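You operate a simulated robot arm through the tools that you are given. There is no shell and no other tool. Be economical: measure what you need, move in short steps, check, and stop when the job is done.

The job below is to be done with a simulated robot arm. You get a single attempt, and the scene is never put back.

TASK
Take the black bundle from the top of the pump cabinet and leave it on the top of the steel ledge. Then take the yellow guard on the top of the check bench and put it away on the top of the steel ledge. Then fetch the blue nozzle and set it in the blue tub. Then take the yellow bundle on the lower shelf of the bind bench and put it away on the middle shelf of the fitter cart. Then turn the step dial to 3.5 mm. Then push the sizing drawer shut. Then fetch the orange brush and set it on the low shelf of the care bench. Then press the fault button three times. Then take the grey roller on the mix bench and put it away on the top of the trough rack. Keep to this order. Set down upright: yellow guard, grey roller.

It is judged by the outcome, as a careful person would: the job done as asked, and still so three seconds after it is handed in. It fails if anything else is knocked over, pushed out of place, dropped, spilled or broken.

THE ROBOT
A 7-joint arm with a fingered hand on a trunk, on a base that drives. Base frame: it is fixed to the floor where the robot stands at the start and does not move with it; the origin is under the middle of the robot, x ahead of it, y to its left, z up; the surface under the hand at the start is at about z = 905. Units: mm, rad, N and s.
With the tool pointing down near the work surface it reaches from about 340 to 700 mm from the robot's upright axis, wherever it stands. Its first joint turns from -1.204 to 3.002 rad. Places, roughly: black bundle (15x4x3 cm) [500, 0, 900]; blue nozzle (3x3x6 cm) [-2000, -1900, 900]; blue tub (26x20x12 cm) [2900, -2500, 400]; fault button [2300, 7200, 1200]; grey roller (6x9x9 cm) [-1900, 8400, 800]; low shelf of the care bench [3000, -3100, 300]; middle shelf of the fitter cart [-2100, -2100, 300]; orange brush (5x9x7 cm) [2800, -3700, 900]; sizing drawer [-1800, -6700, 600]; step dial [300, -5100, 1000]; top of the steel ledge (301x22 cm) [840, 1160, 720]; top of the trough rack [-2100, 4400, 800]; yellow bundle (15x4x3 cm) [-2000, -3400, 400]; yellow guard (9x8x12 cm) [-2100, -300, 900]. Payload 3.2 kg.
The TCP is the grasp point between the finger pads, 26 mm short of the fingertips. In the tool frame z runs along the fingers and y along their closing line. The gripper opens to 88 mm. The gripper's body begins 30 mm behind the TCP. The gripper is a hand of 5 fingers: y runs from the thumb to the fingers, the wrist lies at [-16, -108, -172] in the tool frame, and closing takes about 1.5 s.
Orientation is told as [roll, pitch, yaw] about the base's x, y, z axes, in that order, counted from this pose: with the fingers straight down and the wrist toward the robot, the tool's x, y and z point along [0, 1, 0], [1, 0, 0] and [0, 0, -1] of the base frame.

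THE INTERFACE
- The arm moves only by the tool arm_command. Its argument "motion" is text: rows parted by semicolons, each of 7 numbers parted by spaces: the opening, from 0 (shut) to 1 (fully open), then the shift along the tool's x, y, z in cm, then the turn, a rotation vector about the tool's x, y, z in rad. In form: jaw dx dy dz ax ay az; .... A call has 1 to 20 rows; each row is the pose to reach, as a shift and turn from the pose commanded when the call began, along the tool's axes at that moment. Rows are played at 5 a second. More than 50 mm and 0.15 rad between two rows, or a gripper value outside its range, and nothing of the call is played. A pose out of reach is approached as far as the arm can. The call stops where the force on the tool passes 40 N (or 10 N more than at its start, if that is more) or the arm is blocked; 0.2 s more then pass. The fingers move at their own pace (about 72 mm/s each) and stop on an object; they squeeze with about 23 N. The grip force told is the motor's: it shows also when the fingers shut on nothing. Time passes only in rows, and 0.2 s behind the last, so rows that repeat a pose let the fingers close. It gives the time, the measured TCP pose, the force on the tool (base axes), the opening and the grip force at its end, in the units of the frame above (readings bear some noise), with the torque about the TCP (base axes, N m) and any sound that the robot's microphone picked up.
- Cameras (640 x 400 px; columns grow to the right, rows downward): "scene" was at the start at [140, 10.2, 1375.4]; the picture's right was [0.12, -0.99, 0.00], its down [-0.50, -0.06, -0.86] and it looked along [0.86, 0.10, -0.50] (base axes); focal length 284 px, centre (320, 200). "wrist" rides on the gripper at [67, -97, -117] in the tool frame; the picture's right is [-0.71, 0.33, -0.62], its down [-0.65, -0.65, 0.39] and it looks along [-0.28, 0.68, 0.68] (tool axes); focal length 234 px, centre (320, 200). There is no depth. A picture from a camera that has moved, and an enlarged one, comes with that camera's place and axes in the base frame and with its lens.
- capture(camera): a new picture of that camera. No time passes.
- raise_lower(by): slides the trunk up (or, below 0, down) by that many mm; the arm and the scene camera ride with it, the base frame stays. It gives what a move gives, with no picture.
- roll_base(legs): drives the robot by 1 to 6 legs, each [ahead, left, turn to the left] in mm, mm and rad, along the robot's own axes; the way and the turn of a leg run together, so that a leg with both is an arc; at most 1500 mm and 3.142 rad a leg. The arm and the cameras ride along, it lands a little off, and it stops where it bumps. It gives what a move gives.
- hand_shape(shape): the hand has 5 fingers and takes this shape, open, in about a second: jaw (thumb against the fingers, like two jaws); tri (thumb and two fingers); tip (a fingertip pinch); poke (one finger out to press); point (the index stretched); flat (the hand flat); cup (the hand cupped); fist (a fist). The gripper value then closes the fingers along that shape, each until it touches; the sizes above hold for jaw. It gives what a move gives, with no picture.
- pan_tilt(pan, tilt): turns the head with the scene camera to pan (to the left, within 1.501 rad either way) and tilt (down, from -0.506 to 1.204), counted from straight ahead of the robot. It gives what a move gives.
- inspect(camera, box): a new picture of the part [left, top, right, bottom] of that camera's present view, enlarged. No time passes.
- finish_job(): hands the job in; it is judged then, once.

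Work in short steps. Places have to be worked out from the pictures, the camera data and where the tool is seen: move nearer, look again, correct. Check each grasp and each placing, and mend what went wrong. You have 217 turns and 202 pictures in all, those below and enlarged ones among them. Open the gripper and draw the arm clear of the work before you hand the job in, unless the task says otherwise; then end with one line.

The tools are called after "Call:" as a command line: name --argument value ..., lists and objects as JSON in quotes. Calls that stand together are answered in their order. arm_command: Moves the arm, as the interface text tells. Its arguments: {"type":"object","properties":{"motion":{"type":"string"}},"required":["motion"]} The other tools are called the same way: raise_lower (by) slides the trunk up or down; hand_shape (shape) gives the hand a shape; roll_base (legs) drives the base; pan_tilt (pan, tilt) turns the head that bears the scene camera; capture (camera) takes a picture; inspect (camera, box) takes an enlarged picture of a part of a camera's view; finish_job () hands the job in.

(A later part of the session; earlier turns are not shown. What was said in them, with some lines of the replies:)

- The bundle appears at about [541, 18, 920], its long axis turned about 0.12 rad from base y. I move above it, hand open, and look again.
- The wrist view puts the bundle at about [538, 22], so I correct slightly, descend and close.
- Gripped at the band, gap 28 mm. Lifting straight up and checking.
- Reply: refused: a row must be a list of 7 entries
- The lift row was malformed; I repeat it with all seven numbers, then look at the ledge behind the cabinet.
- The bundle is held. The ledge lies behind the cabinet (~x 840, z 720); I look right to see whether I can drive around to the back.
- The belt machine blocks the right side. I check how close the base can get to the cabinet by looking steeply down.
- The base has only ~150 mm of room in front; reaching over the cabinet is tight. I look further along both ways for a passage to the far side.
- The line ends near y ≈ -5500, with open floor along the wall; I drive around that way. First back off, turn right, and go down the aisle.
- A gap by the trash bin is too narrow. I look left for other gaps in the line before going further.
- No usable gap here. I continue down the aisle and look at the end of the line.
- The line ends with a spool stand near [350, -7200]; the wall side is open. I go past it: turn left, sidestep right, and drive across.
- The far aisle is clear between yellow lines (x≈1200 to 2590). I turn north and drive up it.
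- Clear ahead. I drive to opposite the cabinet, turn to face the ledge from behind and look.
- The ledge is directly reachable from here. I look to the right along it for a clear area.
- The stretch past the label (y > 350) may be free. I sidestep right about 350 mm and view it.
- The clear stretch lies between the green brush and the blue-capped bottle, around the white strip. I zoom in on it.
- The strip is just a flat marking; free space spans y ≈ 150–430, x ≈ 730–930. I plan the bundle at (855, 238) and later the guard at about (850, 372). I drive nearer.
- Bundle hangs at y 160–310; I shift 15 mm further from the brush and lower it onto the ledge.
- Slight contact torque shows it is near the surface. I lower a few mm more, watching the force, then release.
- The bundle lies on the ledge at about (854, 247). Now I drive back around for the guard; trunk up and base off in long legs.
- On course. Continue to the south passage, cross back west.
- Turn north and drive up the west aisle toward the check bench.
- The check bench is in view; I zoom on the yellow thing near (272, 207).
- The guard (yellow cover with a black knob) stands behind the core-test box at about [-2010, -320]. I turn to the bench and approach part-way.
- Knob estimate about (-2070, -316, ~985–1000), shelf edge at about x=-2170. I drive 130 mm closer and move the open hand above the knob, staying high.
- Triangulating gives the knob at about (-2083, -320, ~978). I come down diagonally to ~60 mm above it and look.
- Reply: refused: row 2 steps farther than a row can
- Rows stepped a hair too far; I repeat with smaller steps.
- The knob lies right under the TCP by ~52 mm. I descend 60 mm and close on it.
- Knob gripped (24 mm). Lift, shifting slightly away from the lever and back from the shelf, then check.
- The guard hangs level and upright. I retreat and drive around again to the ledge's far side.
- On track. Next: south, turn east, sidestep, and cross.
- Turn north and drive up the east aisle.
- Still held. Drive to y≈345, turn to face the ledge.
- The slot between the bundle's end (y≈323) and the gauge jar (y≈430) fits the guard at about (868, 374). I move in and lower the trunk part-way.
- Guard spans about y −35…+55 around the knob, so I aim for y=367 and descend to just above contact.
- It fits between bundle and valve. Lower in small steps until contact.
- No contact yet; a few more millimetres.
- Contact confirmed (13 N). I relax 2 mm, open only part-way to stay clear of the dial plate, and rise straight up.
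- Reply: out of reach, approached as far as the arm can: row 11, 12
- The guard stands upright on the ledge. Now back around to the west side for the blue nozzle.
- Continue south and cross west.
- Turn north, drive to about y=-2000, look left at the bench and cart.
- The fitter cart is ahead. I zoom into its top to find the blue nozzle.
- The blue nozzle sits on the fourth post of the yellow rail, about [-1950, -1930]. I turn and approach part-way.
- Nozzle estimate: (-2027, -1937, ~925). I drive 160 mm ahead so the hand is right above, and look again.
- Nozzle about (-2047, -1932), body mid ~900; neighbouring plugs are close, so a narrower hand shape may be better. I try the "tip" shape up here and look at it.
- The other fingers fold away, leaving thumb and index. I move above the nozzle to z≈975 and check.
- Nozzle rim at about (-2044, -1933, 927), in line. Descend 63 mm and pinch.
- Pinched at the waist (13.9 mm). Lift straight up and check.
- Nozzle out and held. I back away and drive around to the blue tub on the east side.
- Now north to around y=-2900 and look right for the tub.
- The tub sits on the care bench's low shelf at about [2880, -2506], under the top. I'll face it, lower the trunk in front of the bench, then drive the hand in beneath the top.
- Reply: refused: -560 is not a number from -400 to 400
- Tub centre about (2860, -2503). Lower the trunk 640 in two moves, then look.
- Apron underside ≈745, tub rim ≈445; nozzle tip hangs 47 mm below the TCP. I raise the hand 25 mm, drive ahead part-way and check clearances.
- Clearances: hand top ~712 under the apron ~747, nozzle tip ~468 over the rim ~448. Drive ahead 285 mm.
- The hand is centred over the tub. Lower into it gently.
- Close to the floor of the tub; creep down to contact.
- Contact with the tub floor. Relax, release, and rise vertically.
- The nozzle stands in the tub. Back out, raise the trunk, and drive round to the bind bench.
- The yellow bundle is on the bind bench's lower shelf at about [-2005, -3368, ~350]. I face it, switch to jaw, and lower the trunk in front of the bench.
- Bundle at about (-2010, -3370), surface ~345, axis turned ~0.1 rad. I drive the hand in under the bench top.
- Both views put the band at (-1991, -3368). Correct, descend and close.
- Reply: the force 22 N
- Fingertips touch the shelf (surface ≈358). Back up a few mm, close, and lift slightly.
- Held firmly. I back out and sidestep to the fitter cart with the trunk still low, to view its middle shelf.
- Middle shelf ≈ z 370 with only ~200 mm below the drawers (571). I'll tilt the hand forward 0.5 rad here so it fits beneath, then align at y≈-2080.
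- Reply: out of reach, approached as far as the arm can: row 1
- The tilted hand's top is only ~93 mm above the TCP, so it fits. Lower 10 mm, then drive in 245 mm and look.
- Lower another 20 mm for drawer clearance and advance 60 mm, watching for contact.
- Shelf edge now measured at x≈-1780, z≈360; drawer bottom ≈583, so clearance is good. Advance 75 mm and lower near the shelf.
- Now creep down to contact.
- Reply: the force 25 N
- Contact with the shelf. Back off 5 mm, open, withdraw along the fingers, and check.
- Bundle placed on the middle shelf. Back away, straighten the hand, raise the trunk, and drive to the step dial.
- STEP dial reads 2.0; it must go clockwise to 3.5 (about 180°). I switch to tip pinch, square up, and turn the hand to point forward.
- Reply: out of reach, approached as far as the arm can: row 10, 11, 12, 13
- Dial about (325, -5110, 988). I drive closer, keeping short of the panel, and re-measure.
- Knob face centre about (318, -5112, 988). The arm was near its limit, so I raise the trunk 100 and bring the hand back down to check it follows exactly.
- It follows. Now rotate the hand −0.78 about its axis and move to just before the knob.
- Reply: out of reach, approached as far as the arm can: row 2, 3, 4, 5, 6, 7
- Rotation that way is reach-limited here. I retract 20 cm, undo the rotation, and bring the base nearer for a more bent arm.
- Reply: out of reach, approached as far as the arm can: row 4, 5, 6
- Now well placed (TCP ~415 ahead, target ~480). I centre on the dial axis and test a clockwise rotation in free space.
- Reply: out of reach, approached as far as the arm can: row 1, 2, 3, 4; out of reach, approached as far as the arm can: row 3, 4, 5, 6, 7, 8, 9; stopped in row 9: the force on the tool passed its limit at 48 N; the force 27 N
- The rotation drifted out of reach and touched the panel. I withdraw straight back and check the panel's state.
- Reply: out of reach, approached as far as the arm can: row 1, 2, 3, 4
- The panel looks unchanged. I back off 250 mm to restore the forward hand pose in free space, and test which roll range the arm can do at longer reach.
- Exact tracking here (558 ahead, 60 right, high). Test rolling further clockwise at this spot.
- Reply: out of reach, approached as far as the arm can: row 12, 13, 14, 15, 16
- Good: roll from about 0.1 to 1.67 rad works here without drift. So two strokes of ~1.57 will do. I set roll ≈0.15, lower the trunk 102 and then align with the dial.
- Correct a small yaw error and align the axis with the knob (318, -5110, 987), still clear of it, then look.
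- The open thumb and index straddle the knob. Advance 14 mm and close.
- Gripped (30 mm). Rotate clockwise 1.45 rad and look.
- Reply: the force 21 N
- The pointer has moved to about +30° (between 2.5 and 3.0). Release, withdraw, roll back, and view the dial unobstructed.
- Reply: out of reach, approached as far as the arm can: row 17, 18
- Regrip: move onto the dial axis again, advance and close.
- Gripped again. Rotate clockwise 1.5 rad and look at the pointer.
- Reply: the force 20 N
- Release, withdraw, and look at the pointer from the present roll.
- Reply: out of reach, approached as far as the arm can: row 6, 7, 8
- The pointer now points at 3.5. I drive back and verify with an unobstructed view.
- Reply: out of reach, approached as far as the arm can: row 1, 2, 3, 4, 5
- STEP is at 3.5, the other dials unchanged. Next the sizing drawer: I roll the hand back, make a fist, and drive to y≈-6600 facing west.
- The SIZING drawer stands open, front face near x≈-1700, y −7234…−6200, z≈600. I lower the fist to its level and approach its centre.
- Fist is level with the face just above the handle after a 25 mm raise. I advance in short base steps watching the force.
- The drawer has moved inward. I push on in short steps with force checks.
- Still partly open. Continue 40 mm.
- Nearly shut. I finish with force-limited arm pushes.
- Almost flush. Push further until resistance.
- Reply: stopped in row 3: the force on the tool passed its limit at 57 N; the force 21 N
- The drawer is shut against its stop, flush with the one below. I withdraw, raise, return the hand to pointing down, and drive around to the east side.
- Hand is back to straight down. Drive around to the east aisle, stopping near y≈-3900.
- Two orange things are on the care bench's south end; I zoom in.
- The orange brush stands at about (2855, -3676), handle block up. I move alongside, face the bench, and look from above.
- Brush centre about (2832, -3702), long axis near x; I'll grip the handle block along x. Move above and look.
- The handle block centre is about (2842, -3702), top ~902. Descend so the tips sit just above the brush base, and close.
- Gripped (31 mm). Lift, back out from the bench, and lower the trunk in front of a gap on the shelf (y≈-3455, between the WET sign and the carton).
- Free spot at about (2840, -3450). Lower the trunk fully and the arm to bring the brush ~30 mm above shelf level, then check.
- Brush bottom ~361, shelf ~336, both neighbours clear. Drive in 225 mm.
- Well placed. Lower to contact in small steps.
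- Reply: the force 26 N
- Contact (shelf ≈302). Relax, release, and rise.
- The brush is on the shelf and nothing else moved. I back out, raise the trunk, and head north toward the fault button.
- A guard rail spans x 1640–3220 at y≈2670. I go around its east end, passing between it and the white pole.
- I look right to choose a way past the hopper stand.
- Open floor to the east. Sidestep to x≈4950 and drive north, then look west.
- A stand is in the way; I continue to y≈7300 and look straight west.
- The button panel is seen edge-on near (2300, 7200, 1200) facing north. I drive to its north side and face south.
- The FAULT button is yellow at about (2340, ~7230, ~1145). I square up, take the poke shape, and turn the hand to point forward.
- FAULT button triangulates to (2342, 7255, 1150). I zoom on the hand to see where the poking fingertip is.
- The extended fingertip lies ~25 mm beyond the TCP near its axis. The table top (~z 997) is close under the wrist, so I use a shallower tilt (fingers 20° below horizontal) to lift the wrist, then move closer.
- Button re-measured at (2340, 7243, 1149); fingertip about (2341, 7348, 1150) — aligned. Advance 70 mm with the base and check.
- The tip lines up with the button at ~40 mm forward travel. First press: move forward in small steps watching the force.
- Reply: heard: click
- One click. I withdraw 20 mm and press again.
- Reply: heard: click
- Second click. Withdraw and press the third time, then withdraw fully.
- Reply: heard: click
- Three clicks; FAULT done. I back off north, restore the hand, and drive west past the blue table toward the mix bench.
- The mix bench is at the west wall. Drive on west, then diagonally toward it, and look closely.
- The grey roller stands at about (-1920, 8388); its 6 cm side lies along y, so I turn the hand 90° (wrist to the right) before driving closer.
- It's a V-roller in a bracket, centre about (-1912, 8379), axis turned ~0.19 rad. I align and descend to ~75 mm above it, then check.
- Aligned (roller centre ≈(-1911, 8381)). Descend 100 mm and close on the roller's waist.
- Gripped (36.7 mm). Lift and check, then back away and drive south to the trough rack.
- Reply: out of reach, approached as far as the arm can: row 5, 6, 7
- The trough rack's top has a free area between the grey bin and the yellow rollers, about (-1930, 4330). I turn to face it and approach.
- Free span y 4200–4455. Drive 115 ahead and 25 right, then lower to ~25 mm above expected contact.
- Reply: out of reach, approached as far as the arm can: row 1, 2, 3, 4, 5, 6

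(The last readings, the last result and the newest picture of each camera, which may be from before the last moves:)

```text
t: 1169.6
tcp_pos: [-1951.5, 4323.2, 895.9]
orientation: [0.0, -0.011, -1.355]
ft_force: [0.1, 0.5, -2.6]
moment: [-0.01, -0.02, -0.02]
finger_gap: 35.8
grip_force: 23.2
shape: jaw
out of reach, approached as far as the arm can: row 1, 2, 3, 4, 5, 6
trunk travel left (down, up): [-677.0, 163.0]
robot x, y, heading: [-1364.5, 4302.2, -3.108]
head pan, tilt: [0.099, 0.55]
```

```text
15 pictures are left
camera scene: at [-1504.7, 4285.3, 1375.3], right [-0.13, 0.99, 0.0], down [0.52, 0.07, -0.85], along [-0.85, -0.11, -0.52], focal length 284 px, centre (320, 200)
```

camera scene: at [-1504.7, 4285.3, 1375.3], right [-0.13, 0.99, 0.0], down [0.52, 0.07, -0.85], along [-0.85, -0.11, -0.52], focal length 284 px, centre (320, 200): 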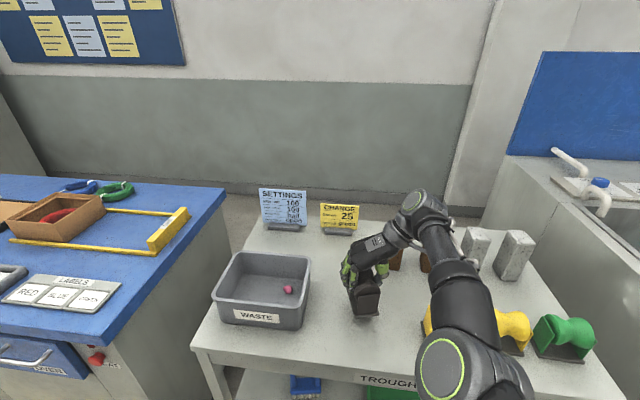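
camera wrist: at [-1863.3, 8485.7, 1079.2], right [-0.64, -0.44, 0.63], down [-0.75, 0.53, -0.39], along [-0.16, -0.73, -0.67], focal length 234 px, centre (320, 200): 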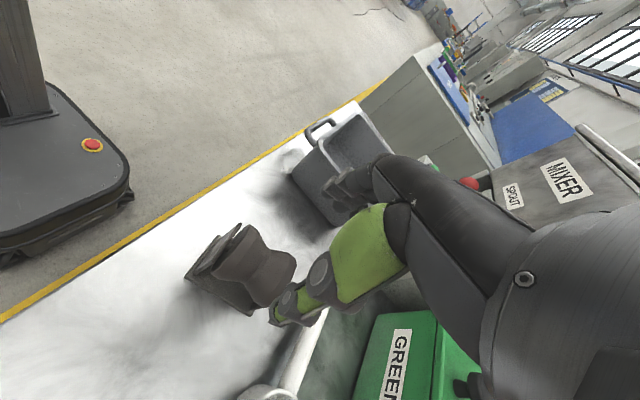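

Position is still well inside the free area. Lower further in small steps.

Call:
arm_command --motion "0 0 0 1 0 0 0; 0 0 0 1.8 0 0 0; 0 0 0 1.8 0 0 0"

Call:
arm_command --motion "0 0 0 0.4 0 0 0; 0 0 0 0.8 0 0 0; 0 0 0 0.8 0 0 0"

Call:
inspect --camera "scene" --box '[280, 230, 480, 370]'

```text
t: 1170.4
tcp_pos: [-1953.7, 4323.1, 879.4]
orientation: [-0.001, -0.009, -1.354]
ft_force: [-0.8, -0.7, -2.5]
moment: [0.01, 0.01, -0.02]
finger_gap: 36.0
grip_force: 23.1
shape: jaw
trunk travel left (down, up): [-677.0, 163.0]
robot x, y, heading: [-1366.4, 4301.8, -3.111]
head pan, tilt: [0.099, 0.55]
```

```text
t: 1171.2
tcp_pos: [-1953.5, 4323.1, 868.8]
orientation: [-0.002, -0.011, -1.354]
ft_force: [-0.1, 0.1, -2.7]
moment: [0.01, 0.02, 0.01]
finger_gap: 35.8
grip_force: 22.7
shape: jaw
trunk travel left (down, up): [-677.0, 163.0]
robot x, y, heading: [-1368.1, 4297.3, -3.112]
head pan, tilt: [0.099, 0.55]
```

```text
2.86 times, centred on (380, 300) of scene
camera zoom: at [-1504.9, 4285.3, 1375.2], right [-0.13, 0.99, 0.0], down [0.52, 0.07, -0.85], along [-0.85, -0.11, -0.52], focal length 813 px, centre (149, -86)
```

zoom: 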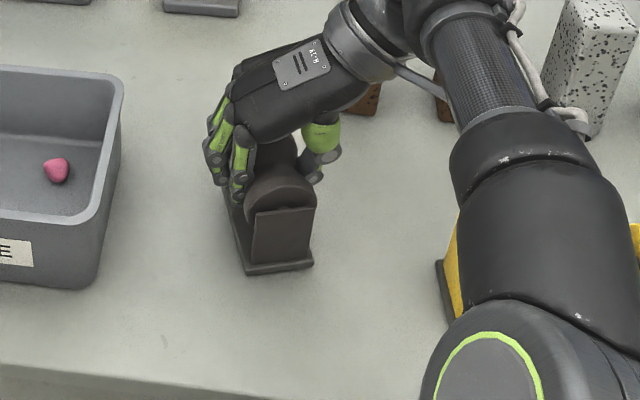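

Call:
arm_command --motion "0 0 0 0.4 0 0 0; 0 0 0 0.7 0 0 0; 0 0 0 0.7 0 0 0"

Call:
arm_command --motion "0 0 0 0.3 0 0 0; 0 0 0 0.6 0 0 0; 0 0 0 0.6 0 0 0"

```text
t: 1172.0
tcp_pos: [-1953.3, 4323.7, 863.5]
orientation: [-0.004, -0.011, -1.356]
ft_force: [-3.7, -0.1, 4.0]
moment: [-0.04, -0.04, -0.04]
finger_gap: 35.8
grip_force: 23.4
shape: jaw
trunk travel left (down, up): [-677.0, 163.0]
robot x, y, heading: [-1366.8, 4303.0, -3.112]
head pan, tilt: [0.099, 0.55]
```

```text
t: 1172.8
tcp_pos: [-1952.6, 4323.4, 860.3]
orientation: [-0.009, -0.012, -1.356]
ft_force: [-9.3, 0.6, 24.9]
moment: [-0.15, -0.11, -0.21]
finger_gap: 37.3
grip_force: 23.1
shape: jaw
trunk travel left (down, up): [-677.0, 163.0]
robot x, y, heading: [-1363.7, 4299.7, -3.11]
head pan, tilt: [0.099, 0.55]
```

Contact. Relax a few mm, open, and rise straight up.

Call:
arm_command --motion "0 0 0 -0.5 0 0 0; 0 0 0 -0.5 0 0 0; 0.9 0 0 -0.5 0 0 0; 0.9 0 0 -0.5 0 0 0; 0.9 0 0 -0.5 0 0 0; 0.9 0 0 -0.5 0 0 0; 0.9 0 0 -0.5 0 0 0; 0.9 0 0 -2 0 0 0; 0.9 0 0 -5 0 0 0; 0.9 0 0 -9 0 0 0; 0.9 0 0 -13 0 0 0; 0.9 0 0 -16 0 0 0; 0.9 0 0 -16 0 0 0"

Call:
capture --camera "scene"

```text
t: 1175.6
tcp_pos: [-1937.4, 4327.2, 1019.5]
orientation: [-0.001, -0.01, -1.354]
ft_force: [-0.1, 1.2, -0.3]
moment: [0.01, 0.0, 0.0]
finger_gap: 79.1
grip_force: 0.0
shape: jaw
out of reach, approached as far as the arm can: row 11, 12, 13
trunk travel left (down, up): [-677.0, 163.0]
robot x, y, heading: [-1366.1, 4302.5, -3.108]
head pan, tilt: [0.099, 0.55]
```

```text
13 pictures are left
camera scene: at [-1503.6, 4285.8, 1375.4], right [-0.13, 0.99, 0.0], down [0.52, 0.07, -0.85], along [-0.85, -0.11, -0.52], focal length 284 px, centre (320, 200)
```

scene: 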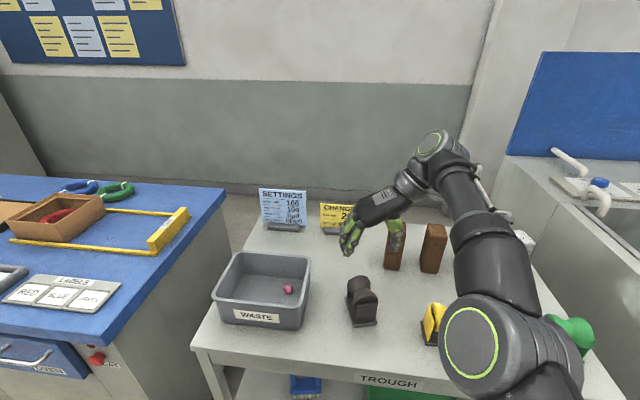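

The roller stands upright on the rack. I draw clear by driving back and take a final look.

Call:
roll_base --legs '[[-600, 0, 0]]'

Call:
inspect --camera "scene" --box '[200, 130, 520, 330]'

```text
t: 1178.9
tcp_pos: [-1341.4, 4340.2, 1018.2]
orientation: [-0.003, -0.01, -1.335]
ft_force: [-0.3, -0.9, -0.1]
moment: [-0.02, 0.02, -0.02]
finger_gap: 79.0
grip_force: 0.1
shape: jaw
trunk travel left (down, up): [-677.0, 163.0]
robot x, y, heading: [-773.0, 4323.9, -3.092]
head pan, tilt: [0.099, 0.55]
```

```text
2.00 times, centred on (360, 230) of scene
camera zoom: at [-907.4, 4307.2, 1375.3], right [-0.15, 0.99, 0.0], down [0.52, 0.08, -0.85], along [-0.84, -0.13, -0.52], focal length 569 px, centre (240, 140)
```

zoom: 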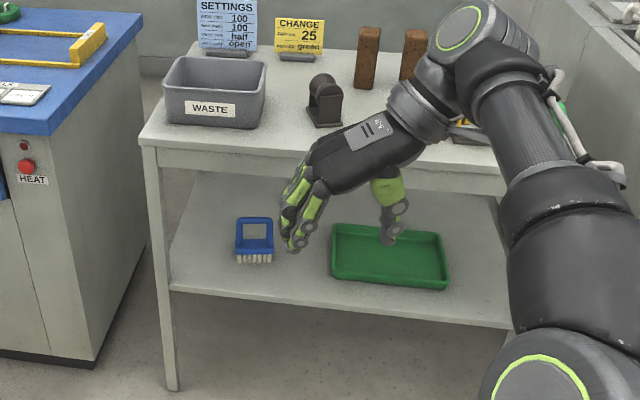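

All nine steps are done in order, the hand is open, and the arm is clear. Handing in.

Call:
finish_job

```text
The job is handed in.
```

All nine steps are done in the order you gave: the yellow guard and grey roller stand upright, the step dial reads 3.5 mm, the sizing drawer is shut, and the fault button clicked three times. While I was setting up for the step dial, the hand bumped the winder panel once; the other two dials looked unchanged afterwards.
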